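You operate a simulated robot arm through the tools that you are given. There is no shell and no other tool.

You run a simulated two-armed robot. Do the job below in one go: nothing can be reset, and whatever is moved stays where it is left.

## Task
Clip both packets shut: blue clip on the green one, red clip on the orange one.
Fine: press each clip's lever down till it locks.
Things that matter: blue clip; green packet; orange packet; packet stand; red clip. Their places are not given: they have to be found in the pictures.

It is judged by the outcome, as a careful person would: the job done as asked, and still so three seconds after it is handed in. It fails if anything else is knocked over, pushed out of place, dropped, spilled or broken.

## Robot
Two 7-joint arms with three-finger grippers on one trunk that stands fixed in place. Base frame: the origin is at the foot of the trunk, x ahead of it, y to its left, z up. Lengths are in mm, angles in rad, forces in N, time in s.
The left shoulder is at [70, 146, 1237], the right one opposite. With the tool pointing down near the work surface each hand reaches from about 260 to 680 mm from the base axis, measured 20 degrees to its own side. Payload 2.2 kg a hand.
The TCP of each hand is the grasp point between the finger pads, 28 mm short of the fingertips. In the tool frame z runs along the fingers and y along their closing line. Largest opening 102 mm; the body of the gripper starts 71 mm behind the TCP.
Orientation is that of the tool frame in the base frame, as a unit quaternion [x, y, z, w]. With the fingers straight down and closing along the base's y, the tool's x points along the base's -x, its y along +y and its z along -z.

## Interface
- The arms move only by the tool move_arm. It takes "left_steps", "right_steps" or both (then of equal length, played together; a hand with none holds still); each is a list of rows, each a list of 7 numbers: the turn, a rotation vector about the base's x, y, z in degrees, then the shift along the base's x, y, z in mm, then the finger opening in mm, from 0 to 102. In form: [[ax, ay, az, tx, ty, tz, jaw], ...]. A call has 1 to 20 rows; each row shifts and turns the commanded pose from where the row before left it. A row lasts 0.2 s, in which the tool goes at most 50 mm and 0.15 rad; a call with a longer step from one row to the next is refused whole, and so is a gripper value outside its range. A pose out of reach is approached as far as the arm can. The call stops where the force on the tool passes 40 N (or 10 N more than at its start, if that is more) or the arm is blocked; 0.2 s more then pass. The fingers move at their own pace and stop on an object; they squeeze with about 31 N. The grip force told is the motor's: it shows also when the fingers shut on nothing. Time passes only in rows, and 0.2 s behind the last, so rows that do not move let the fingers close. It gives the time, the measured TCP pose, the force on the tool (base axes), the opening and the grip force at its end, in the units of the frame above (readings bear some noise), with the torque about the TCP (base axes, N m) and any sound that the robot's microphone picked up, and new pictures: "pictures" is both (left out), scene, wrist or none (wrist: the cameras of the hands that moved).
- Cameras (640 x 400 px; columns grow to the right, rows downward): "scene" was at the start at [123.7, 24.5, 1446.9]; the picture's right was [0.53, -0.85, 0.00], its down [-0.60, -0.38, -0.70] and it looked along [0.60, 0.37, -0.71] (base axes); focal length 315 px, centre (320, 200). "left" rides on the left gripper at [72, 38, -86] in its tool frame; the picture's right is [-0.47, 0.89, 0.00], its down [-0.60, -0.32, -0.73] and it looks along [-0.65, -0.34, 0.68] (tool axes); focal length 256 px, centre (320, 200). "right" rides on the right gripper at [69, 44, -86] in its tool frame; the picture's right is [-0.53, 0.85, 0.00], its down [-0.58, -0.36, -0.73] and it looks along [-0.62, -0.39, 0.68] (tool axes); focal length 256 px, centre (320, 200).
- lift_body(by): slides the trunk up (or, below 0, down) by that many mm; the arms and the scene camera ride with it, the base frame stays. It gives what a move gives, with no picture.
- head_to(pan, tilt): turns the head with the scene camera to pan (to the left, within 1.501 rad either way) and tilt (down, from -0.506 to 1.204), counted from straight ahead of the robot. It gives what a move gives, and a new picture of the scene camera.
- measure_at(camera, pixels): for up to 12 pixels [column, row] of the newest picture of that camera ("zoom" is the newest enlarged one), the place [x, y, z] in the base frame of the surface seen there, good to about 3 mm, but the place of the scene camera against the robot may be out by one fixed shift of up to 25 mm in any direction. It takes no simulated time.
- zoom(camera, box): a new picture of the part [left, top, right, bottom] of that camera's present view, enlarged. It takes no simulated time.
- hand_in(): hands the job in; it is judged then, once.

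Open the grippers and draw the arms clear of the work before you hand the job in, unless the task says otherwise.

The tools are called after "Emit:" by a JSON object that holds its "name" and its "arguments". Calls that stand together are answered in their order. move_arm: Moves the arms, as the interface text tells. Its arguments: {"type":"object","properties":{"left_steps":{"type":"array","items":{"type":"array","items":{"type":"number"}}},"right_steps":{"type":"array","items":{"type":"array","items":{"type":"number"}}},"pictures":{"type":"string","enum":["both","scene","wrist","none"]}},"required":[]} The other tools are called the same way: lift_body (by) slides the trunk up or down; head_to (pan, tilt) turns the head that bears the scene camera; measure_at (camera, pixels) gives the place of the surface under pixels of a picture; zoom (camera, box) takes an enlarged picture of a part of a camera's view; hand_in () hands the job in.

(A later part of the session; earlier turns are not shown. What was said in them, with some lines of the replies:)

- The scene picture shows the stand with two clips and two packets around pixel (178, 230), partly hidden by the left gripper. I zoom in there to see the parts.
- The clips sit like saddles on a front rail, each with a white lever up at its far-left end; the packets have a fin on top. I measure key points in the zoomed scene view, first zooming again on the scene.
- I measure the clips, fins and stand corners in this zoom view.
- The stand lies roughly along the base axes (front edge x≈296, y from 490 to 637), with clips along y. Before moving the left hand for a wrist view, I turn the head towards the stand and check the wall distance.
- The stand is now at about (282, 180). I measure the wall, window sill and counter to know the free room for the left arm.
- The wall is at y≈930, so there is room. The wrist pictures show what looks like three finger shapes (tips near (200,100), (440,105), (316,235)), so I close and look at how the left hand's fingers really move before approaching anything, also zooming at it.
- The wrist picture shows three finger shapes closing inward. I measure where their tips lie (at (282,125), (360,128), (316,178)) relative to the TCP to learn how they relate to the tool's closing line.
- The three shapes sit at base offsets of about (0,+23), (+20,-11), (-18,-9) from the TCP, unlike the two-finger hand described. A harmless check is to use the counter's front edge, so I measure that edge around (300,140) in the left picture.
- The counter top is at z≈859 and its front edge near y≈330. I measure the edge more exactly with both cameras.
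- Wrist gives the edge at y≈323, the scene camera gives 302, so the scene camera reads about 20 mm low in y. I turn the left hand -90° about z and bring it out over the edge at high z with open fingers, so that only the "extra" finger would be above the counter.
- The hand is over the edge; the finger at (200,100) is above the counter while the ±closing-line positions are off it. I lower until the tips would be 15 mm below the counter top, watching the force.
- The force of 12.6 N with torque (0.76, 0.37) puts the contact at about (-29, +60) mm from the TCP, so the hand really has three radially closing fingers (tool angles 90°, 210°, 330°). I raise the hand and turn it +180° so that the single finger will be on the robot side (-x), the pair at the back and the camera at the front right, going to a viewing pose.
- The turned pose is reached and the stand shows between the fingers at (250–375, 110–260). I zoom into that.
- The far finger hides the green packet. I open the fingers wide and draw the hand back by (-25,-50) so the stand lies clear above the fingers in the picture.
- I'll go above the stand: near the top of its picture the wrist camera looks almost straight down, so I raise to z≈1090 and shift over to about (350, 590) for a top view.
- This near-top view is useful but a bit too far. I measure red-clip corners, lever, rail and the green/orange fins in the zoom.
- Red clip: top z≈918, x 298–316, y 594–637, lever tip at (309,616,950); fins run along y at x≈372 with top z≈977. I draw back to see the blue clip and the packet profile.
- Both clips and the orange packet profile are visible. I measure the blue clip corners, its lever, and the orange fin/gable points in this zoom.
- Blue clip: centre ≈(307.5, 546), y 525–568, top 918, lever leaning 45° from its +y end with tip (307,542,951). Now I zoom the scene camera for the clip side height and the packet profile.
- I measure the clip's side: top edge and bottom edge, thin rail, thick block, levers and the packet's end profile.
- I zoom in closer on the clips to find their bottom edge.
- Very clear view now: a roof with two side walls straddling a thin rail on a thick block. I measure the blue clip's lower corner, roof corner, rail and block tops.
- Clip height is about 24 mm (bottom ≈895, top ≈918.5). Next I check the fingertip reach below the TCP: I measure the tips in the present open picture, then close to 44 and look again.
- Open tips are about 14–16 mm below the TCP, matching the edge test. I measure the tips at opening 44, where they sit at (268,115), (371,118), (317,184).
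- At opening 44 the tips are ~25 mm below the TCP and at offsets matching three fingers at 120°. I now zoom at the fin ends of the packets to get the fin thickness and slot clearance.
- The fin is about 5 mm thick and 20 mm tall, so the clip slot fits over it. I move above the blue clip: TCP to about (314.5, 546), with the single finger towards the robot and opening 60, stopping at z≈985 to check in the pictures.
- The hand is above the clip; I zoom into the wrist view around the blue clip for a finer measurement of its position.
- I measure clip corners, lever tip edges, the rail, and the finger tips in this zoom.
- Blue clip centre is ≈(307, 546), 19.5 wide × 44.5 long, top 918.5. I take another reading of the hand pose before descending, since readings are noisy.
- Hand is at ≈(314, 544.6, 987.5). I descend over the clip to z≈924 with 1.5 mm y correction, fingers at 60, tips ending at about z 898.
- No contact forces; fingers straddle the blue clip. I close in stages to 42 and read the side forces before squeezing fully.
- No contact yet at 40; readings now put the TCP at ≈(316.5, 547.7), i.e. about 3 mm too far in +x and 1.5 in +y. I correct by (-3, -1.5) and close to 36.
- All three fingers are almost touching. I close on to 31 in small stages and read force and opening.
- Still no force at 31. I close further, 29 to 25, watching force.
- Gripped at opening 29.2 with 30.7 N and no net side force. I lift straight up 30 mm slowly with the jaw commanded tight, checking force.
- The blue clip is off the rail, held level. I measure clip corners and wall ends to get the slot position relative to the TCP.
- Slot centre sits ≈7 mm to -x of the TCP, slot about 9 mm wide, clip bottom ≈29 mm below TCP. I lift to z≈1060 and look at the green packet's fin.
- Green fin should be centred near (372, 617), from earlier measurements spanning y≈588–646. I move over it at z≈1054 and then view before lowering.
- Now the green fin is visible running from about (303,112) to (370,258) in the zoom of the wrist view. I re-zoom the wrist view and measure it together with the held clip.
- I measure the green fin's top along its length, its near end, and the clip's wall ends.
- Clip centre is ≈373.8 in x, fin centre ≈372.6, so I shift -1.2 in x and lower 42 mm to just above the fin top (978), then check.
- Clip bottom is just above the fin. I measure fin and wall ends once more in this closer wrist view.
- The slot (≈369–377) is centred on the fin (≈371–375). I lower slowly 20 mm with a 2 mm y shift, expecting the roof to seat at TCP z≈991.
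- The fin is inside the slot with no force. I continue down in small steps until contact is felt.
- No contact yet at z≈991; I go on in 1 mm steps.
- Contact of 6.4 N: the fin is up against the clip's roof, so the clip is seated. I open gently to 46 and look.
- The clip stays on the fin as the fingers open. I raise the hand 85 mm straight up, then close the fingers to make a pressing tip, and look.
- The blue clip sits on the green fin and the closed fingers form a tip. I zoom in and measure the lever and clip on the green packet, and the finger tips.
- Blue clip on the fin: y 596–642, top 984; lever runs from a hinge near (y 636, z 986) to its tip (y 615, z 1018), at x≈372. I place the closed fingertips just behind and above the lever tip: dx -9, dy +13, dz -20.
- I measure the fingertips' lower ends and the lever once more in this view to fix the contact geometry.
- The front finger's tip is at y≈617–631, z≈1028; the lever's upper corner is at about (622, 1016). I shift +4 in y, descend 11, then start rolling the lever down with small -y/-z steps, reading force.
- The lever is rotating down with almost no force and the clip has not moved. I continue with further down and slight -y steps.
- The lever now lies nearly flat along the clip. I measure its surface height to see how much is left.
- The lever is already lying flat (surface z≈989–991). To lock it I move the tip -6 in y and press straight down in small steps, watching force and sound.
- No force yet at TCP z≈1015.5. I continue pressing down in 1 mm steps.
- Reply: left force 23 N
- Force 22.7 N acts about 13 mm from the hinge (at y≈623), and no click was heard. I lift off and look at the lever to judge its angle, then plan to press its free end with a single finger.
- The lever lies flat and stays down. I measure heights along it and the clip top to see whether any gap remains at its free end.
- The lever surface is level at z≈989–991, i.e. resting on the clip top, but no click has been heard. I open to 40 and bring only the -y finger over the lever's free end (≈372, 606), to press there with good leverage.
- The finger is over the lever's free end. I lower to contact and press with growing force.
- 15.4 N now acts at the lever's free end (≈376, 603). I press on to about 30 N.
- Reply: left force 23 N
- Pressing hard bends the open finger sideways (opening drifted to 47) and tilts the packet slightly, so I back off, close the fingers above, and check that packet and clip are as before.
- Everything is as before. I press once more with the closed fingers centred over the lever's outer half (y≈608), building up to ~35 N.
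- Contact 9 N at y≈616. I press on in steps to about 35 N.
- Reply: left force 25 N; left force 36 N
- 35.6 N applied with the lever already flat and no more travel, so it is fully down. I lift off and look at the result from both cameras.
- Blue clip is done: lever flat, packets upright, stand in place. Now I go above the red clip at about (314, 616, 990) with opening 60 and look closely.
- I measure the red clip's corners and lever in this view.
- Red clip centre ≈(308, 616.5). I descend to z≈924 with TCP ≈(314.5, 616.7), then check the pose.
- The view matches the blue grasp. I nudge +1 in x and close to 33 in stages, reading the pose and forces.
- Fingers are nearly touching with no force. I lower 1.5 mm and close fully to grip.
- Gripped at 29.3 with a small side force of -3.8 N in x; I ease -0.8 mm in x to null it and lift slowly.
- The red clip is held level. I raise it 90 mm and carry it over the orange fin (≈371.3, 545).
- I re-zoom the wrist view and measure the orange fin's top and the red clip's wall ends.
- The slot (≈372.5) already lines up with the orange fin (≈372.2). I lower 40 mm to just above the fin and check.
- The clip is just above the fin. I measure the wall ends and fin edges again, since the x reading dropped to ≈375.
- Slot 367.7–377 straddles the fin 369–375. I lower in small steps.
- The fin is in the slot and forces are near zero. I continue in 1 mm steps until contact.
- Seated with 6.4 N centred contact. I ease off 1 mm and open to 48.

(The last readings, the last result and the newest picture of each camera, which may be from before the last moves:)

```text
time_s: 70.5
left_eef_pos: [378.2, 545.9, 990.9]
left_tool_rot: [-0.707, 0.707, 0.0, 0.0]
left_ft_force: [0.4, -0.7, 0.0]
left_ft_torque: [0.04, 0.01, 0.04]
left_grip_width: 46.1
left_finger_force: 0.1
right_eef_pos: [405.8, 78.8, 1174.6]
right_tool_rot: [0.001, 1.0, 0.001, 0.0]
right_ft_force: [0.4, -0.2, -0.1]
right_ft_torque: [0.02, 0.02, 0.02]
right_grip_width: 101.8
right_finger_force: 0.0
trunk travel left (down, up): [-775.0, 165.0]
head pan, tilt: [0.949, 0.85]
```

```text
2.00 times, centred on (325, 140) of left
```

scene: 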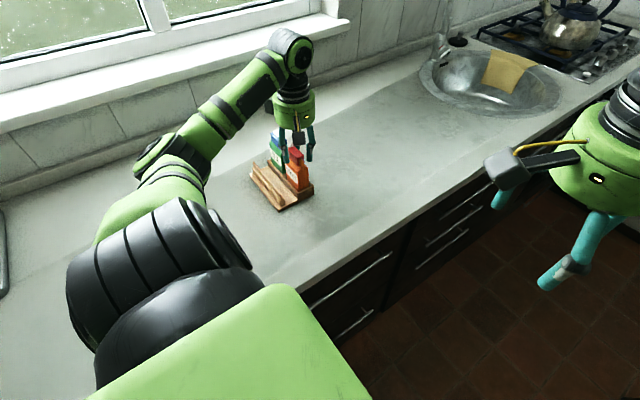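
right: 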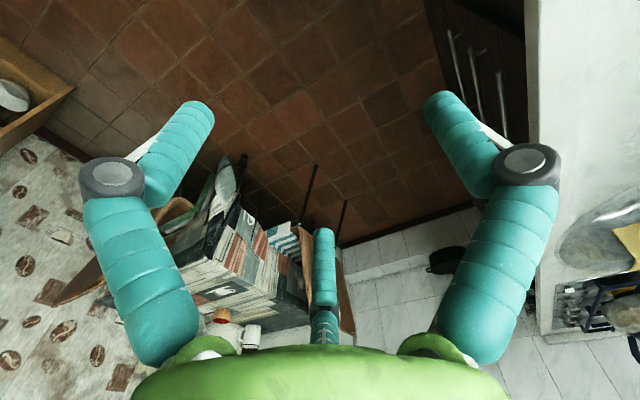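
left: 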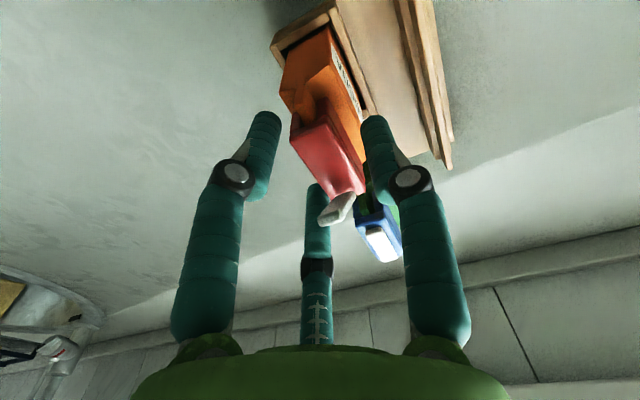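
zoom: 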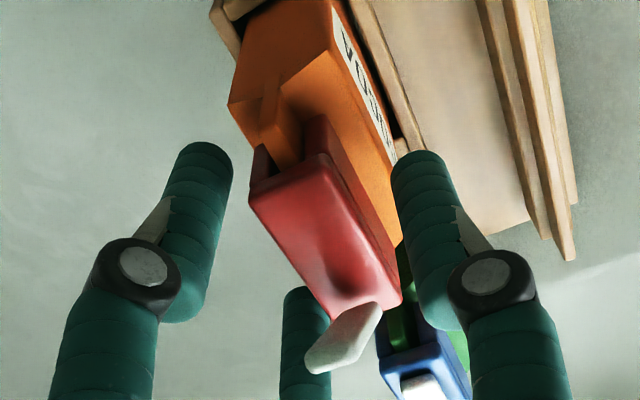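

The red clip sits on the orange fin, lever free. I raise the hand straight up 85 mm and close the fingers.

Emit:
{"name": "move_arm", "arguments": {"left_steps": [[0, 0, 0, 0, 0, 20, 46], [0, 0, 0, 0, 0, 30, 46], [0, 0, 0, 0, 0, 35, 46], [0, 0, 0, 0, 0, 0, 0], [0, 0, 0, -8.7, 11.2, 0, 0], [0, 0, 0, 0, 0, -18, 0], [0, 0, 0, 0, 0, 0, 0]], "pictures": "both"}}

Emit:
{"name": "zoom", "arguments": {"camera": "left", "box": [280, 60, 370, 160]}}

Emit:
{"name": "zoom", "arguments": {"camera": "scene", "box": [260, 110, 320, 175]}}

```text
time_s: 72.1
left_eef_pos: [368.2, 557.7, 1058.6]
left_tool_rot: [-0.707, 0.707, 0.0, -0.001]
left_ft_force: [0.0, -0.5, 0.0]
left_ft_torque: [0.03, 0.0, 0.03]
left_grip_width: 2.0
left_finger_force: 31.1
right_eef_pos: [405.5, 79.5, 1175.8]
right_tool_rot: [0.001, 1.0, 0.0, 0.0]
right_ft_force: [-0.7, -0.4, 0.6]
right_ft_torque: [0.0, -0.02, 0.01]
right_grip_width: 101.7
right_finger_force: 0.0
trunk travel left (down, up): [-775.0, 165.0]
head pan, tilt: [0.949, 0.85]
```

scene: 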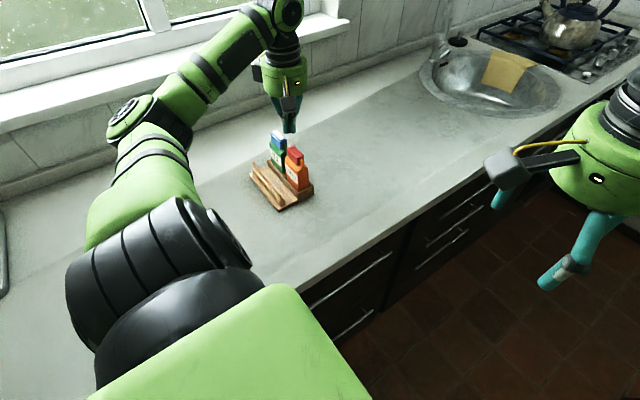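
left: 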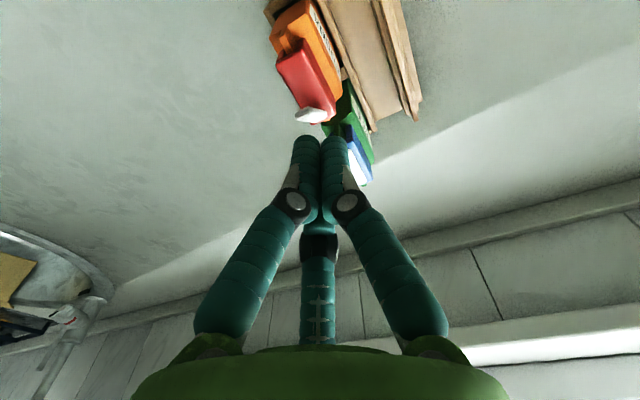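

```text
4.00 times, centred on (325, 110) of left
```

zoom: 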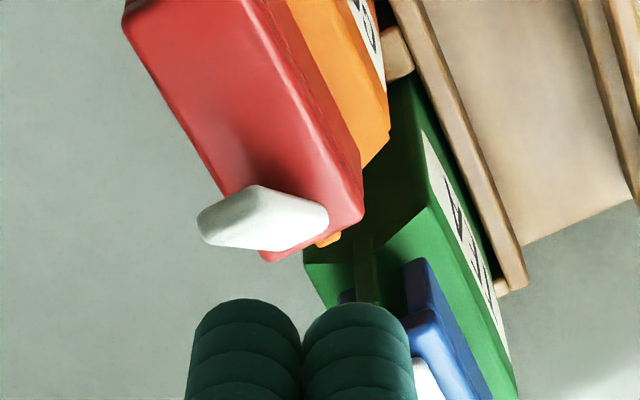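

```text
6.15 times, centred on (290, 142) of scene
```

zoom: 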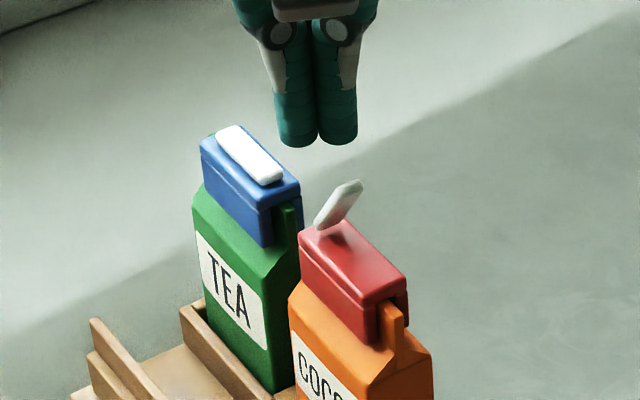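

I measure the red lever and the closed fingertips in this view.

Emit:
{"name": "zoom", "arguments": {"camera": "left", "box": [280, 60, 370, 160]}}

Emit:
{"name": "measure_at", "arguments": {"camera": "zoom", "pixels": [[245, 305], [220, 312], [275, 312], [355, 310], [205, 230], [235, 235], [260, 190], [285, 235], [315, 225], [255, 215], [355, 215], [265, 255]]}}

```text
4.00 times, centred on (325, 110) of left
```

zoom: 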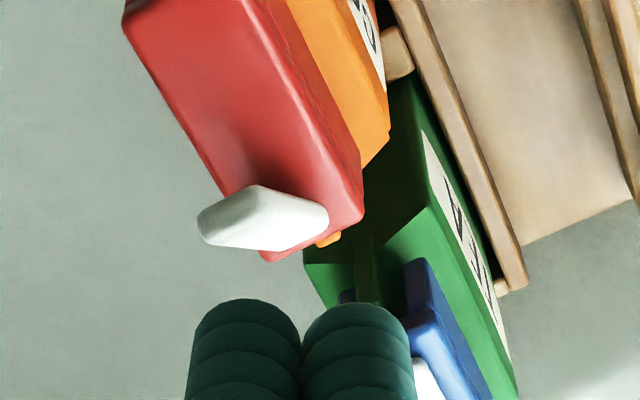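

```text
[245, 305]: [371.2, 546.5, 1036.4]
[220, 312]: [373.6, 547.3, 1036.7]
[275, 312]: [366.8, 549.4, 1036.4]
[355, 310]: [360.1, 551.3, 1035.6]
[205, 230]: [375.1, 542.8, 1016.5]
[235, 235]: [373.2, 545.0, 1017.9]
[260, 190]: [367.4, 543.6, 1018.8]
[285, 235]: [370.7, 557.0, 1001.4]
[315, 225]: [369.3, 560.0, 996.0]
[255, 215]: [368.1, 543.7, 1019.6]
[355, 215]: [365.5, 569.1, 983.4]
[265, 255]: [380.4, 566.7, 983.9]
```

Fingertip edge is at (y 546.5, z≈1035), lever tip at (543.5, 1018.5), the same relation as with blue. I descend 17 and roll the lever down with the same small steps.

Emit:
{"name": "move_arm", "arguments": {"left_steps": [[0, 0, 0, 0, 1, 0, 0], [0, 0, 0, 0, 0, -10, 0], [0, 0, 0, 0, 0, -7, 0], [0, 0, 0, 0, -2, -3, 0], [0, 0, 0, 0, -2, -3, 0], [0, 0, 0, 0, 0, 0, 0]], "pictures": "both"}}

Emit:
{"name": "zoom", "arguments": {"camera": "left", "box": [270, 50, 390, 200]}}

Emit:
{"name": "zoom", "arguments": {"camera": "scene", "box": [260, 110, 320, 175]}}

```text
time_s: 73.5
left_eef_pos: [368.3, 553.3, 1035.7]
left_tool_rot: [-0.707, 0.707, 0.001, 0.0]
left_ft_force: [-0.3, 0.2, -0.3]
left_ft_torque: [-0.01, 0.01, 0.01]
left_grip_width: 2.1
left_finger_force: 31.2
right_eef_pos: [405.9, 79.4, 1176.0]
right_tool_rot: [0.0, 1.0, 0.001, 0.0]
right_ft_force: [0.4, -0.1, 0.0]
right_ft_torque: [0.01, 0.01, 0.01]
right_grip_width: 102.0
right_finger_force: 0.0
trunk travel left (down, up): [-775.0, 165.0]
head pan, tilt: [0.949, 0.85]
```

scene: 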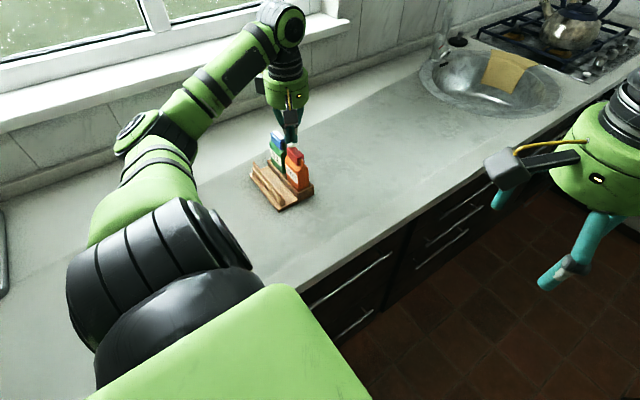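
left: 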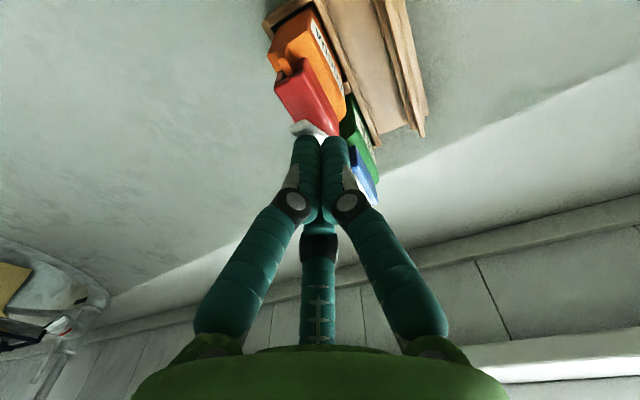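

```text
2.67 times, centred on (330, 125) of left
```

zoom: 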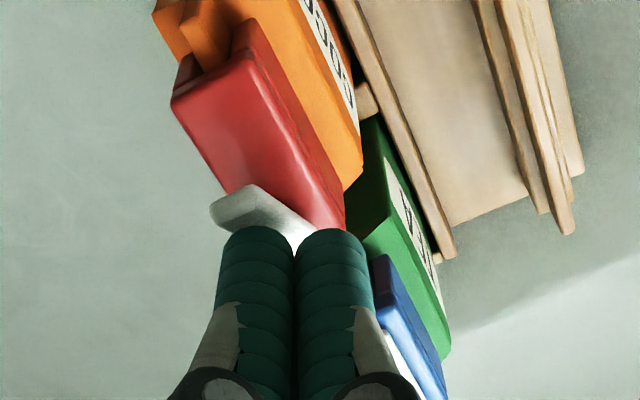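

```text
6.15 times, centred on (290, 142) of scene
```

zoom: 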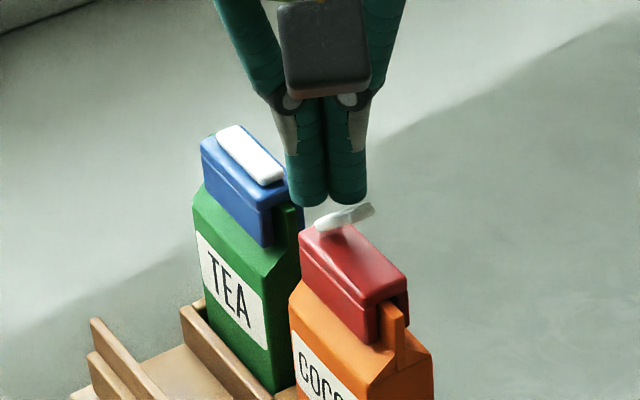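

The red lever is turning down (about 60°). I continue with smaller calls to see whether it snaps and whether any sound is reported.

Emit:
{"name": "move_arm", "arguments": {"left_steps": [[0, 0, 0, 0, -2, -3, 0], [0, 0, 0, 0, 0, 0, 0]], "pictures": "wrist"}}

Emit:
{"name": "zoom", "arguments": {"camera": "scene", "box": [270, 120, 310, 165]}}

Emit:
{"name": "move_arm", "arguments": {"left_steps": [[0, 0, 0, 0, -2, -3, 0], [0, 0, 0, 0, 0, 0, 0]], "pictures": "wrist"}}

Emit:
{"name": "zoom", "arguments": {"camera": "scene", "box": [270, 120, 310, 165]}}

```text
time_s: 74.1
left_eef_pos: [368.4, 551.5, 1033.2]
left_tool_rot: [-0.707, 0.707, 0.0, 0.0]
left_ft_force: [-0.4, 0.7, 0.9]
left_ft_torque: [0.0, -0.01, 0.01]
left_grip_width: 2.2
left_finger_force: 31.3
right_eef_pos: [405.4, 80.1, 1175.0]
right_tool_rot: [0.0, 1.0, 0.0, 0.0]
right_ft_force: [-0.5, 0.6, -0.5]
right_ft_torque: [0.0, -0.03, 0.02]
right_grip_width: 102.2
right_finger_force: 0.2
trunk travel left (down, up): [-775.0, 165.0]
head pan, tilt: [0.949, 0.85]
```

left: 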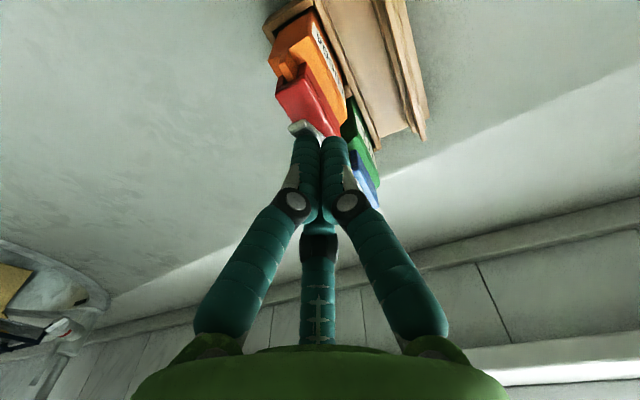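

```text
8.89 times, centred on (290, 142) of scene
```

zoom: 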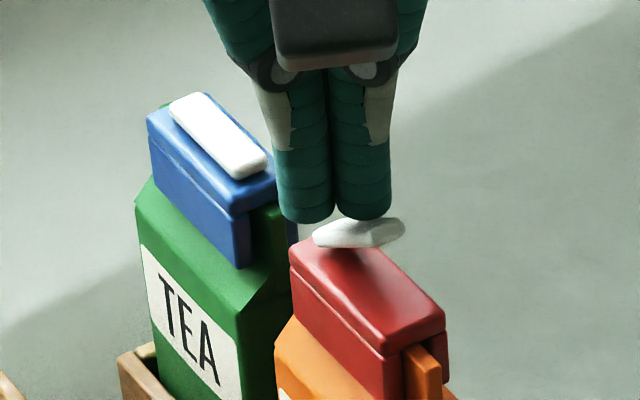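

```text
time_s: 74.7
left_eef_pos: [367.9, 549.7, 1030.1]
left_tool_rot: [-0.707, 0.707, 0.0, -0.001]
left_ft_force: [-0.3, -0.1, -0.8]
left_ft_torque: [0.02, -0.03, 0.0]
left_grip_width: 2.2
left_finger_force: 30.9
right_eef_pos: [406.1, 79.9, 1174.1]
right_tool_rot: [0.001, 1.0, -0.001, 0.0]
right_ft_force: [-0.2, 0.1, 0.0]
right_ft_torque: [0.01, 0.02, 0.03]
right_grip_width: 102.0
right_finger_force: 0.2
trunk travel left (down, up): [-775.0, 165.0]
head pan, tilt: [0.949, 0.85]
```

left: 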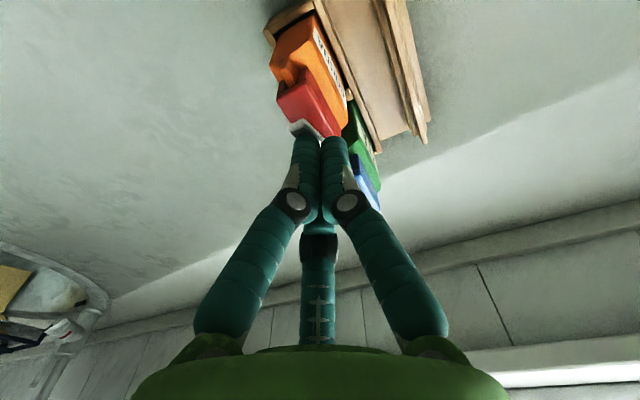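

```text
8.89 times, centred on (290, 142) of scene
```

zoom: 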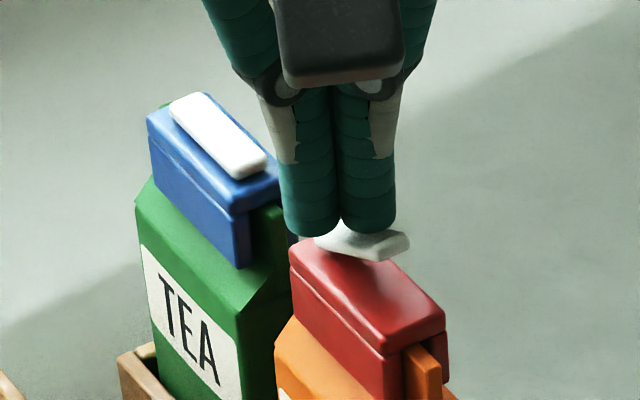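

The lever follows the fingers (about 75° now). Next two small steps, watching for a snap.

Emit:
{"name": "move_arm", "arguments": {"left_steps": [[0, 0, 0, 0, -2, -2, 0], [0, 0, 0, 0, 0, 0, 0]], "pictures": "wrist"}}

Emit:
{"name": "zoom", "arguments": {"camera": "scene", "box": [270, 120, 310, 165]}}

Emit:
{"name": "move_arm", "arguments": {"left_steps": [[0, 0, 0, 0, -1, -2, 0], [0, 0, 0, 0, 0, 0, 0]], "pictures": "wrist"}}

Emit:
{"name": "zoom", "arguments": {"camera": "scene", "box": [270, 120, 310, 165]}}

```text
time_s: 75.3
left_eef_pos: [368.0, 548.4, 1027.6]
left_tool_rot: [0.707, -0.707, 0.0, -0.001]
left_ft_force: [-0.5, 0.0, 0.5]
left_ft_torque: [0.0, 0.02, -0.03]
left_grip_width: 1.9
left_finger_force: 31.2
right_eef_pos: [405.7, 79.8, 1173.3]
right_tool_rot: [-0.001, 1.0, 0.0, -0.001]
right_ft_force: [0.1, -0.3, -0.3]
right_ft_torque: [-0.01, 0.01, 0.0]
right_grip_width: 102.3
right_finger_force: 0.1
trunk travel left (down, up): [-775.0, 165.0]
head pan, tilt: [0.949, 0.85]
```

left: 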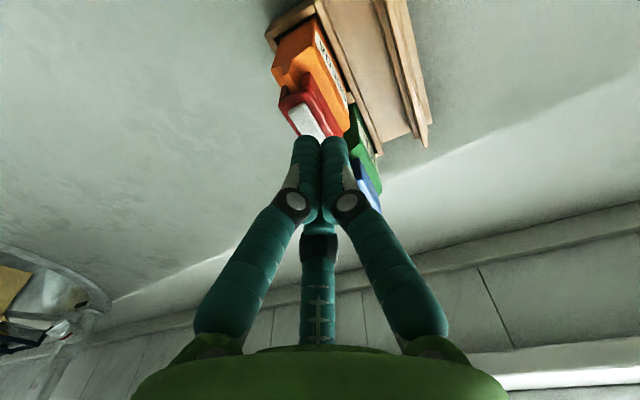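

```text
8.89 times, centred on (290, 142) of scene
```

zoom: 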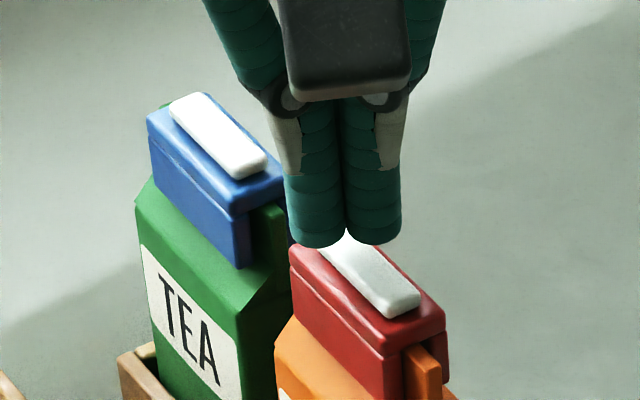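

```text
time_s: 75.9
left_eef_pos: [368.3, 547.2, 1025.1]
left_tool_rot: [-0.707, 0.707, 0.0, 0.0]
left_ft_force: [-0.5, -0.3, 0.7]
left_ft_torque: [-0.01, 0.0, 0.03]
left_grip_width: 1.9
left_finger_force: 31.6
right_eef_pos: [405.5, 79.5, 1173.7]
right_tool_rot: [0.0, 1.0, 0.0, 0.0]
right_ft_force: [-0.5, 0.3, 0.2]
right_ft_torque: [-0.03, 0.04, 0.0]
right_grip_width: 101.8
right_finger_force: 0.0
trunk travel left (down, up): [-775.0, 165.0]
head pan, tilt: [0.949, 0.85]
```

left: 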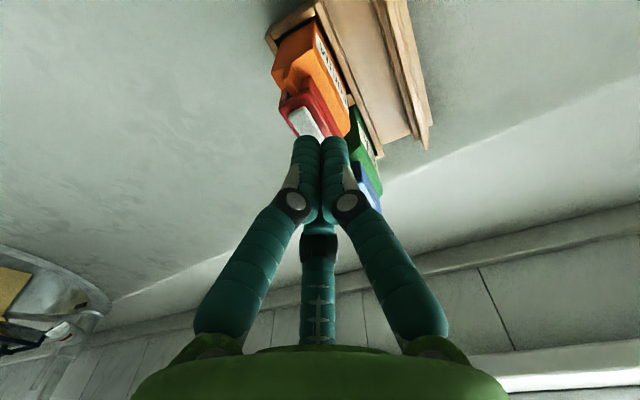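

```text
8.89 times, centred on (290, 142) of scene
```

zoom: 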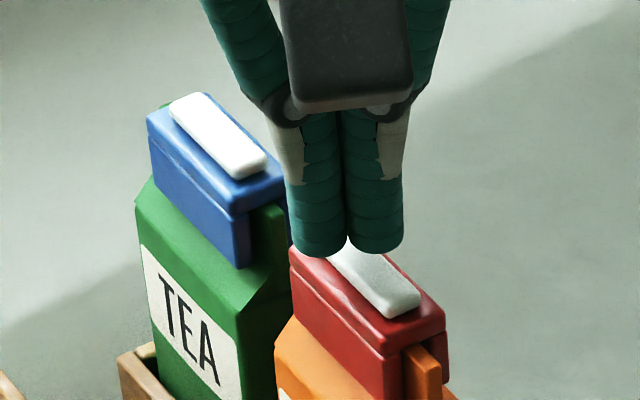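

The red lever snapped flat by itself, as the blue one did, so it has toggled over. I press it firmly for certainty: shift -10 in y over its outer half and press down.

Emit:
{"name": "move_arm", "arguments": {"left_steps": [[0, 0, 0, 0.5, -10, 0, 0], [0, 0, 0, 0, 0, -6, 0], [0, 0, 0, 0, 0, -2, 0], [0, 0, 0, 0, 0, -2, 0], [0, 0, 0, 0, 0, 0, 0]], "pictures": "none"}}

Emit:
{"name": "move_arm", "arguments": {"left_steps": [[0, 0, 0, 0, 0, -1.5, 0], [0, 0, 0, 0, 0, -1.5, 0], [0, 0, 0, 0, 0, 0, 0]], "pictures": "none"}}

Emit:
{"name": "move_arm", "arguments": {"left_steps": [[0, 0, 0, 0, 0, -1.5, 0], [0, 0, 0, 0, 0, 0, 0]], "pictures": "none"}}

```text
time_s: 77.1
left_eef_pos: [367.9, 538.0, 1015.9]
left_tool_rot: [-0.707, 0.707, 0.001, 0.001]
left_ft_force: [0.2, -0.1, 0.2]
left_ft_torque: [0.01, -0.02, 0.02]
left_grip_width: 2.2
left_finger_force: 30.7
right_eef_pos: [404.8, 79.3, 1174.7]
right_tool_rot: [0.001, 1.0, 0.0, 0.0]
right_ft_force: [0.4, -0.7, -0.4]
right_ft_torque: [-0.02, -0.01, -0.03]
right_grip_width: 102.1
right_finger_force: 0.1
trunk travel left (down, up): [-775.0, 165.0]
head pan, tilt: [0.949, 0.85]
```

```text
time_s: 77.9
left_eef_pos: [369.1, 536.1, 1016.0]
left_tool_rot: [0.707, -0.707, 0.001, -0.003]
left_ft_force: [0.5, 4.1, 16.1]
left_ft_torque: [0.17, -0.07, 0.0]
left_grip_width: 6.0
left_finger_force: 31.0
right_eef_pos: [403.8, 78.1, 1176.1]
right_tool_rot: [0.0, 1.0, 0.001, 0.0]
right_ft_force: [-0.3, 0.3, 0.6]
right_ft_torque: [-0.02, 0.01, -0.02]
right_grip_width: 102.0
right_finger_force: 0.0
trunk travel left (down, up): [-775.0, 165.0]
head pan, tilt: [0.949, 0.85]
```

```text
time_s: 78.5
left_eef_pos: [368.6, 536.2, 1014.8]
left_tool_rot: [-0.707, 0.707, -0.001, 0.005]
left_ft_force: [2.4, 7.0, 28.1]
left_ft_torque: [0.33, -0.18, 0.01]
left_grip_width: 5.8
left_finger_force: 31.4
right_eef_pos: [403.1, 77.1, 1175.6]
right_tool_rot: [0.0, 1.0, 0.001, 0.001]
right_ft_force: [-0.1, -1.4, 0.9]
right_ft_torque: [0.0, 0.01, 0.0]
right_grip_width: 102.0
right_finger_force: 0.1
trunk travel left (down, up): [-775.0, 165.0]
head pan, tilt: [0.949, 0.85]
```

28 N pressed at the outer half. One more millimetre to about 33 N, then I lift off.

Emit:
{"name": "move_arm", "arguments": {"left_steps": [[0, 0, 0, 0, 0, -1, 0], [0, 0, 0, 0, 0, 0, 0]], "pictures": "none"}}

Emit:
{"name": "move_arm", "arguments": {"left_steps": [[0, 0, 0, 0, 0, 7, 0], [0, 0, 0, 0, 0, 15, 0], [0, 0, 0, 0, 0, 35, 0], [0, 0, 0, 0, 0, 35, 0], [0, 0, 0, -20, -30, 20, 0], [0, 0, 0, -20, -35, 20, 60], [0, 0, 0, -20, -35, 0, 80], [0, 0, 0, 0, 0, 0, 80]], "pictures": "both"}}

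Emit:
{"name": "zoom", "arguments": {"camera": "scene", "box": [240, 120, 325, 215]}}

Emit:
{"name": "zoom", "arguments": {"camera": "left", "box": [230, 80, 400, 240]}}

```text
time_s: 79.1
left_eef_pos: [366.8, 535.0, 1015.2]
left_tool_rot: [-0.707, 0.707, 0.0, 0.004]
left_ft_force: [3.2, 6.3, 31.1]
left_ft_torque: [0.33, -0.17, -0.02]
left_grip_width: 5.8
left_finger_force: 30.8
right_eef_pos: [404.2, 76.0, 1175.1]
right_tool_rot: [0.0, 1.0, 0.002, 0.002]
right_ft_force: [0.5, -0.2, -0.7]
right_ft_torque: [-0.03, 0.02, -0.02]
right_grip_width: 102.0
right_finger_force: 0.0
trunk travel left (down, up): [-775.0, 165.0]
head pan, tilt: [0.949, 0.85]
```

```text
time_s: 80.9
left_eef_pos: [309.0, 436.1, 1143.5]
left_tool_rot: [0.708, -0.706, 0.001, 0.001]
left_ft_force: [0.5, -0.1, 0.3]
left_ft_torque: [-0.02, 0.02, -0.01]
left_grip_width: 80.0
left_finger_force: 0.2
right_eef_pos: [406.0, 82.1, 1173.6]
right_tool_rot: [0.0, 1.0, 0.0, 0.0]
right_ft_force: [0.1, 0.0, 0.6]
right_ft_torque: [0.0, -0.01, 0.0]
right_grip_width: 102.2
right_finger_force: 0.1
trunk travel left (down, up): [-775.0, 165.0]
head pan, tilt: [0.949, 0.85]
```

scene: 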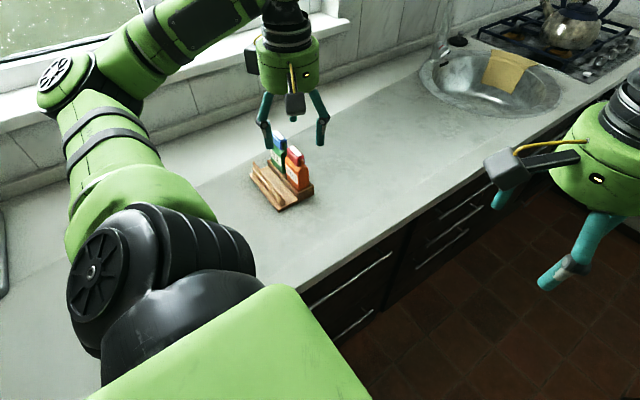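
left: 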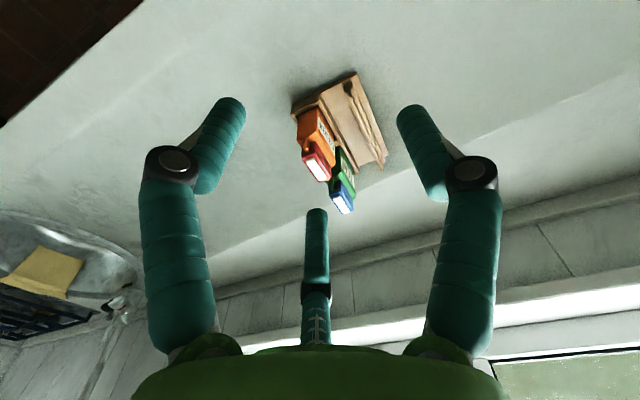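

```text
4.21 times, centred on (282, 168) of scene
```

zoom: 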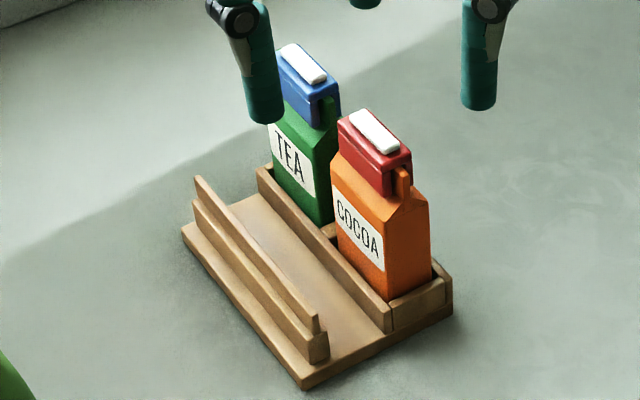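

```text
2.50 times, centred on (315, 160) of left
```

zoom: 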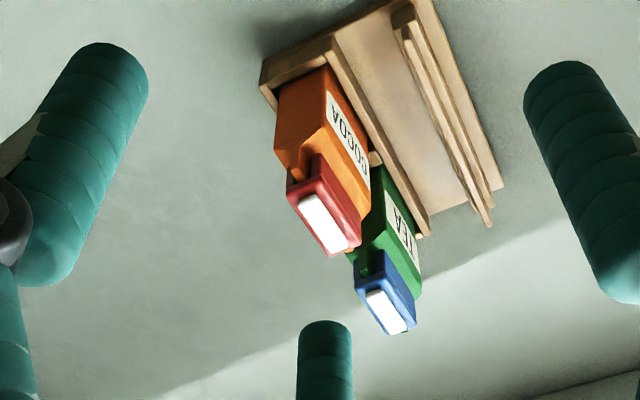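

Both clips are on with levers flat, packets upright, and the stand's front corner is at the same pixel as before (≈278, 212). I open the hand, draw it a bit further away and take a last close look.

Emit:
{"name": "move_arm", "arguments": {"left_steps": [[0, 0, 0, -10, -30, 10, 100], [0, 0, 0, -10, -30, 10, 100], [0, 0, 0, 0, 0, 0, 100]], "pictures": "both"}}

Emit:
{"name": "zoom", "arguments": {"camera": "scene", "box": [262, 122, 317, 177]}}

Emit:
{"name": "zoom", "arguments": {"camera": "left", "box": [250, 40, 400, 190]}}

```text
time_s: 81.7
left_eef_pos: [287.8, 377.4, 1161.8]
left_tool_rot: [0.707, -0.707, 0.0, 0.001]
left_ft_force: [-0.8, 0.5, -0.4]
left_ft_torque: [0.0, 0.0, 0.02]
left_grip_width: 100.1
left_finger_force: 0.1
right_eef_pos: [404.5, 80.2, 1175.1]
right_tool_rot: [0.0, 1.0, 0.0, -0.001]
right_ft_force: [0.0, 0.1, -0.1]
right_ft_torque: [-0.04, -0.02, 0.04]
right_grip_width: 101.9
right_finger_force: 0.1
trunk travel left (down, up): [-775.0, 165.0]
head pan, tilt: [0.949, 0.85]
```

scene: 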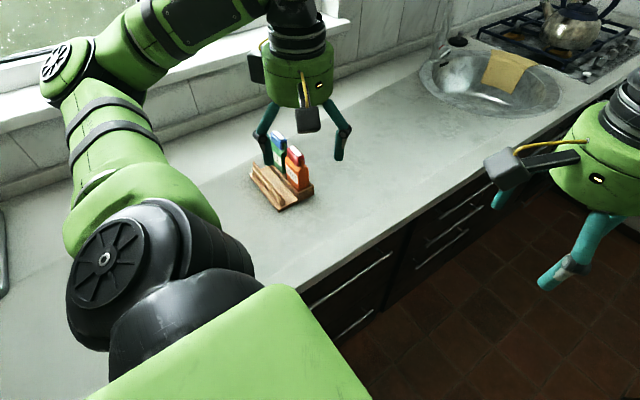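
left: 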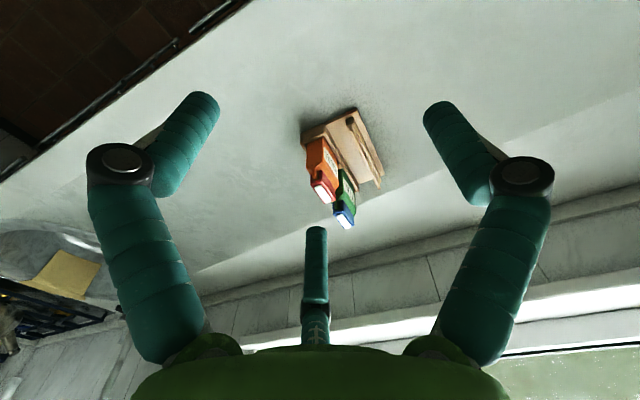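

```text
7.27 times, centred on (290, 150) of scene
```

zoom: 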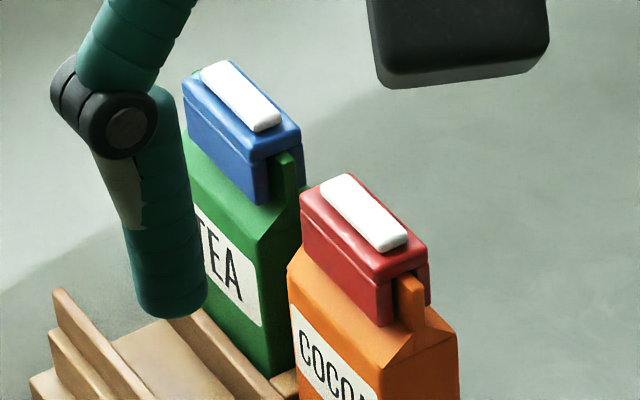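

```text
2.67 times, centred on (325, 115) of left
```

zoom: 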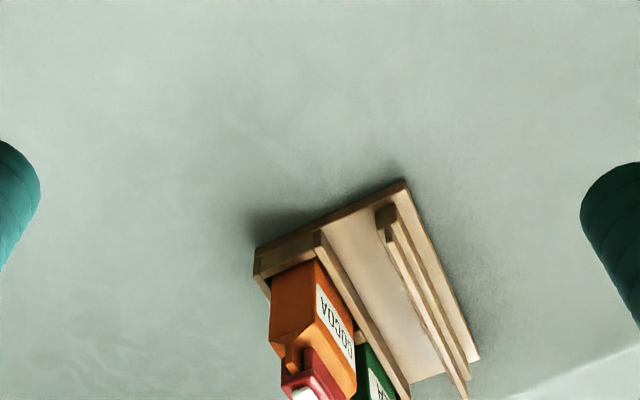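

Blue clip is on the green packet and red clip on the orange one, both seated on the fins with their levers lying flat; the hand is open and well clear. I hand the job in.

Emit:
{"name": "hand_in", "arguments": {}}

```text
The job is handed in.
```

I put the blue clip on the green packet and the red clip on the orange packet, pressed both levers down flat, and handed the job in.

- **Clips:** each clip sits fully down on the fold at the top of its packet. Both were still in place in the last pictures.
- **Levers:** the blue lever dropped flat during a short series of pushes, and the red one snapped flat in a single small step. I then pressed each again, at about 36 N on the blue and 31 N on the red, and neither moved further. The microphone never picked up a click, so I can't confirm they locked by sound.
- **Surroundings:** both packets are upright, the stand has not shifted in the pictures, and nothing else was touched except the counter, in the check below. The left hand is open and clear of the work.
- **Gripper:** the hand has three fingers closing towards the centre, not two as the interface text says. I confirmed this by lightly touching the counter's front edge, and planned the grasps around it.
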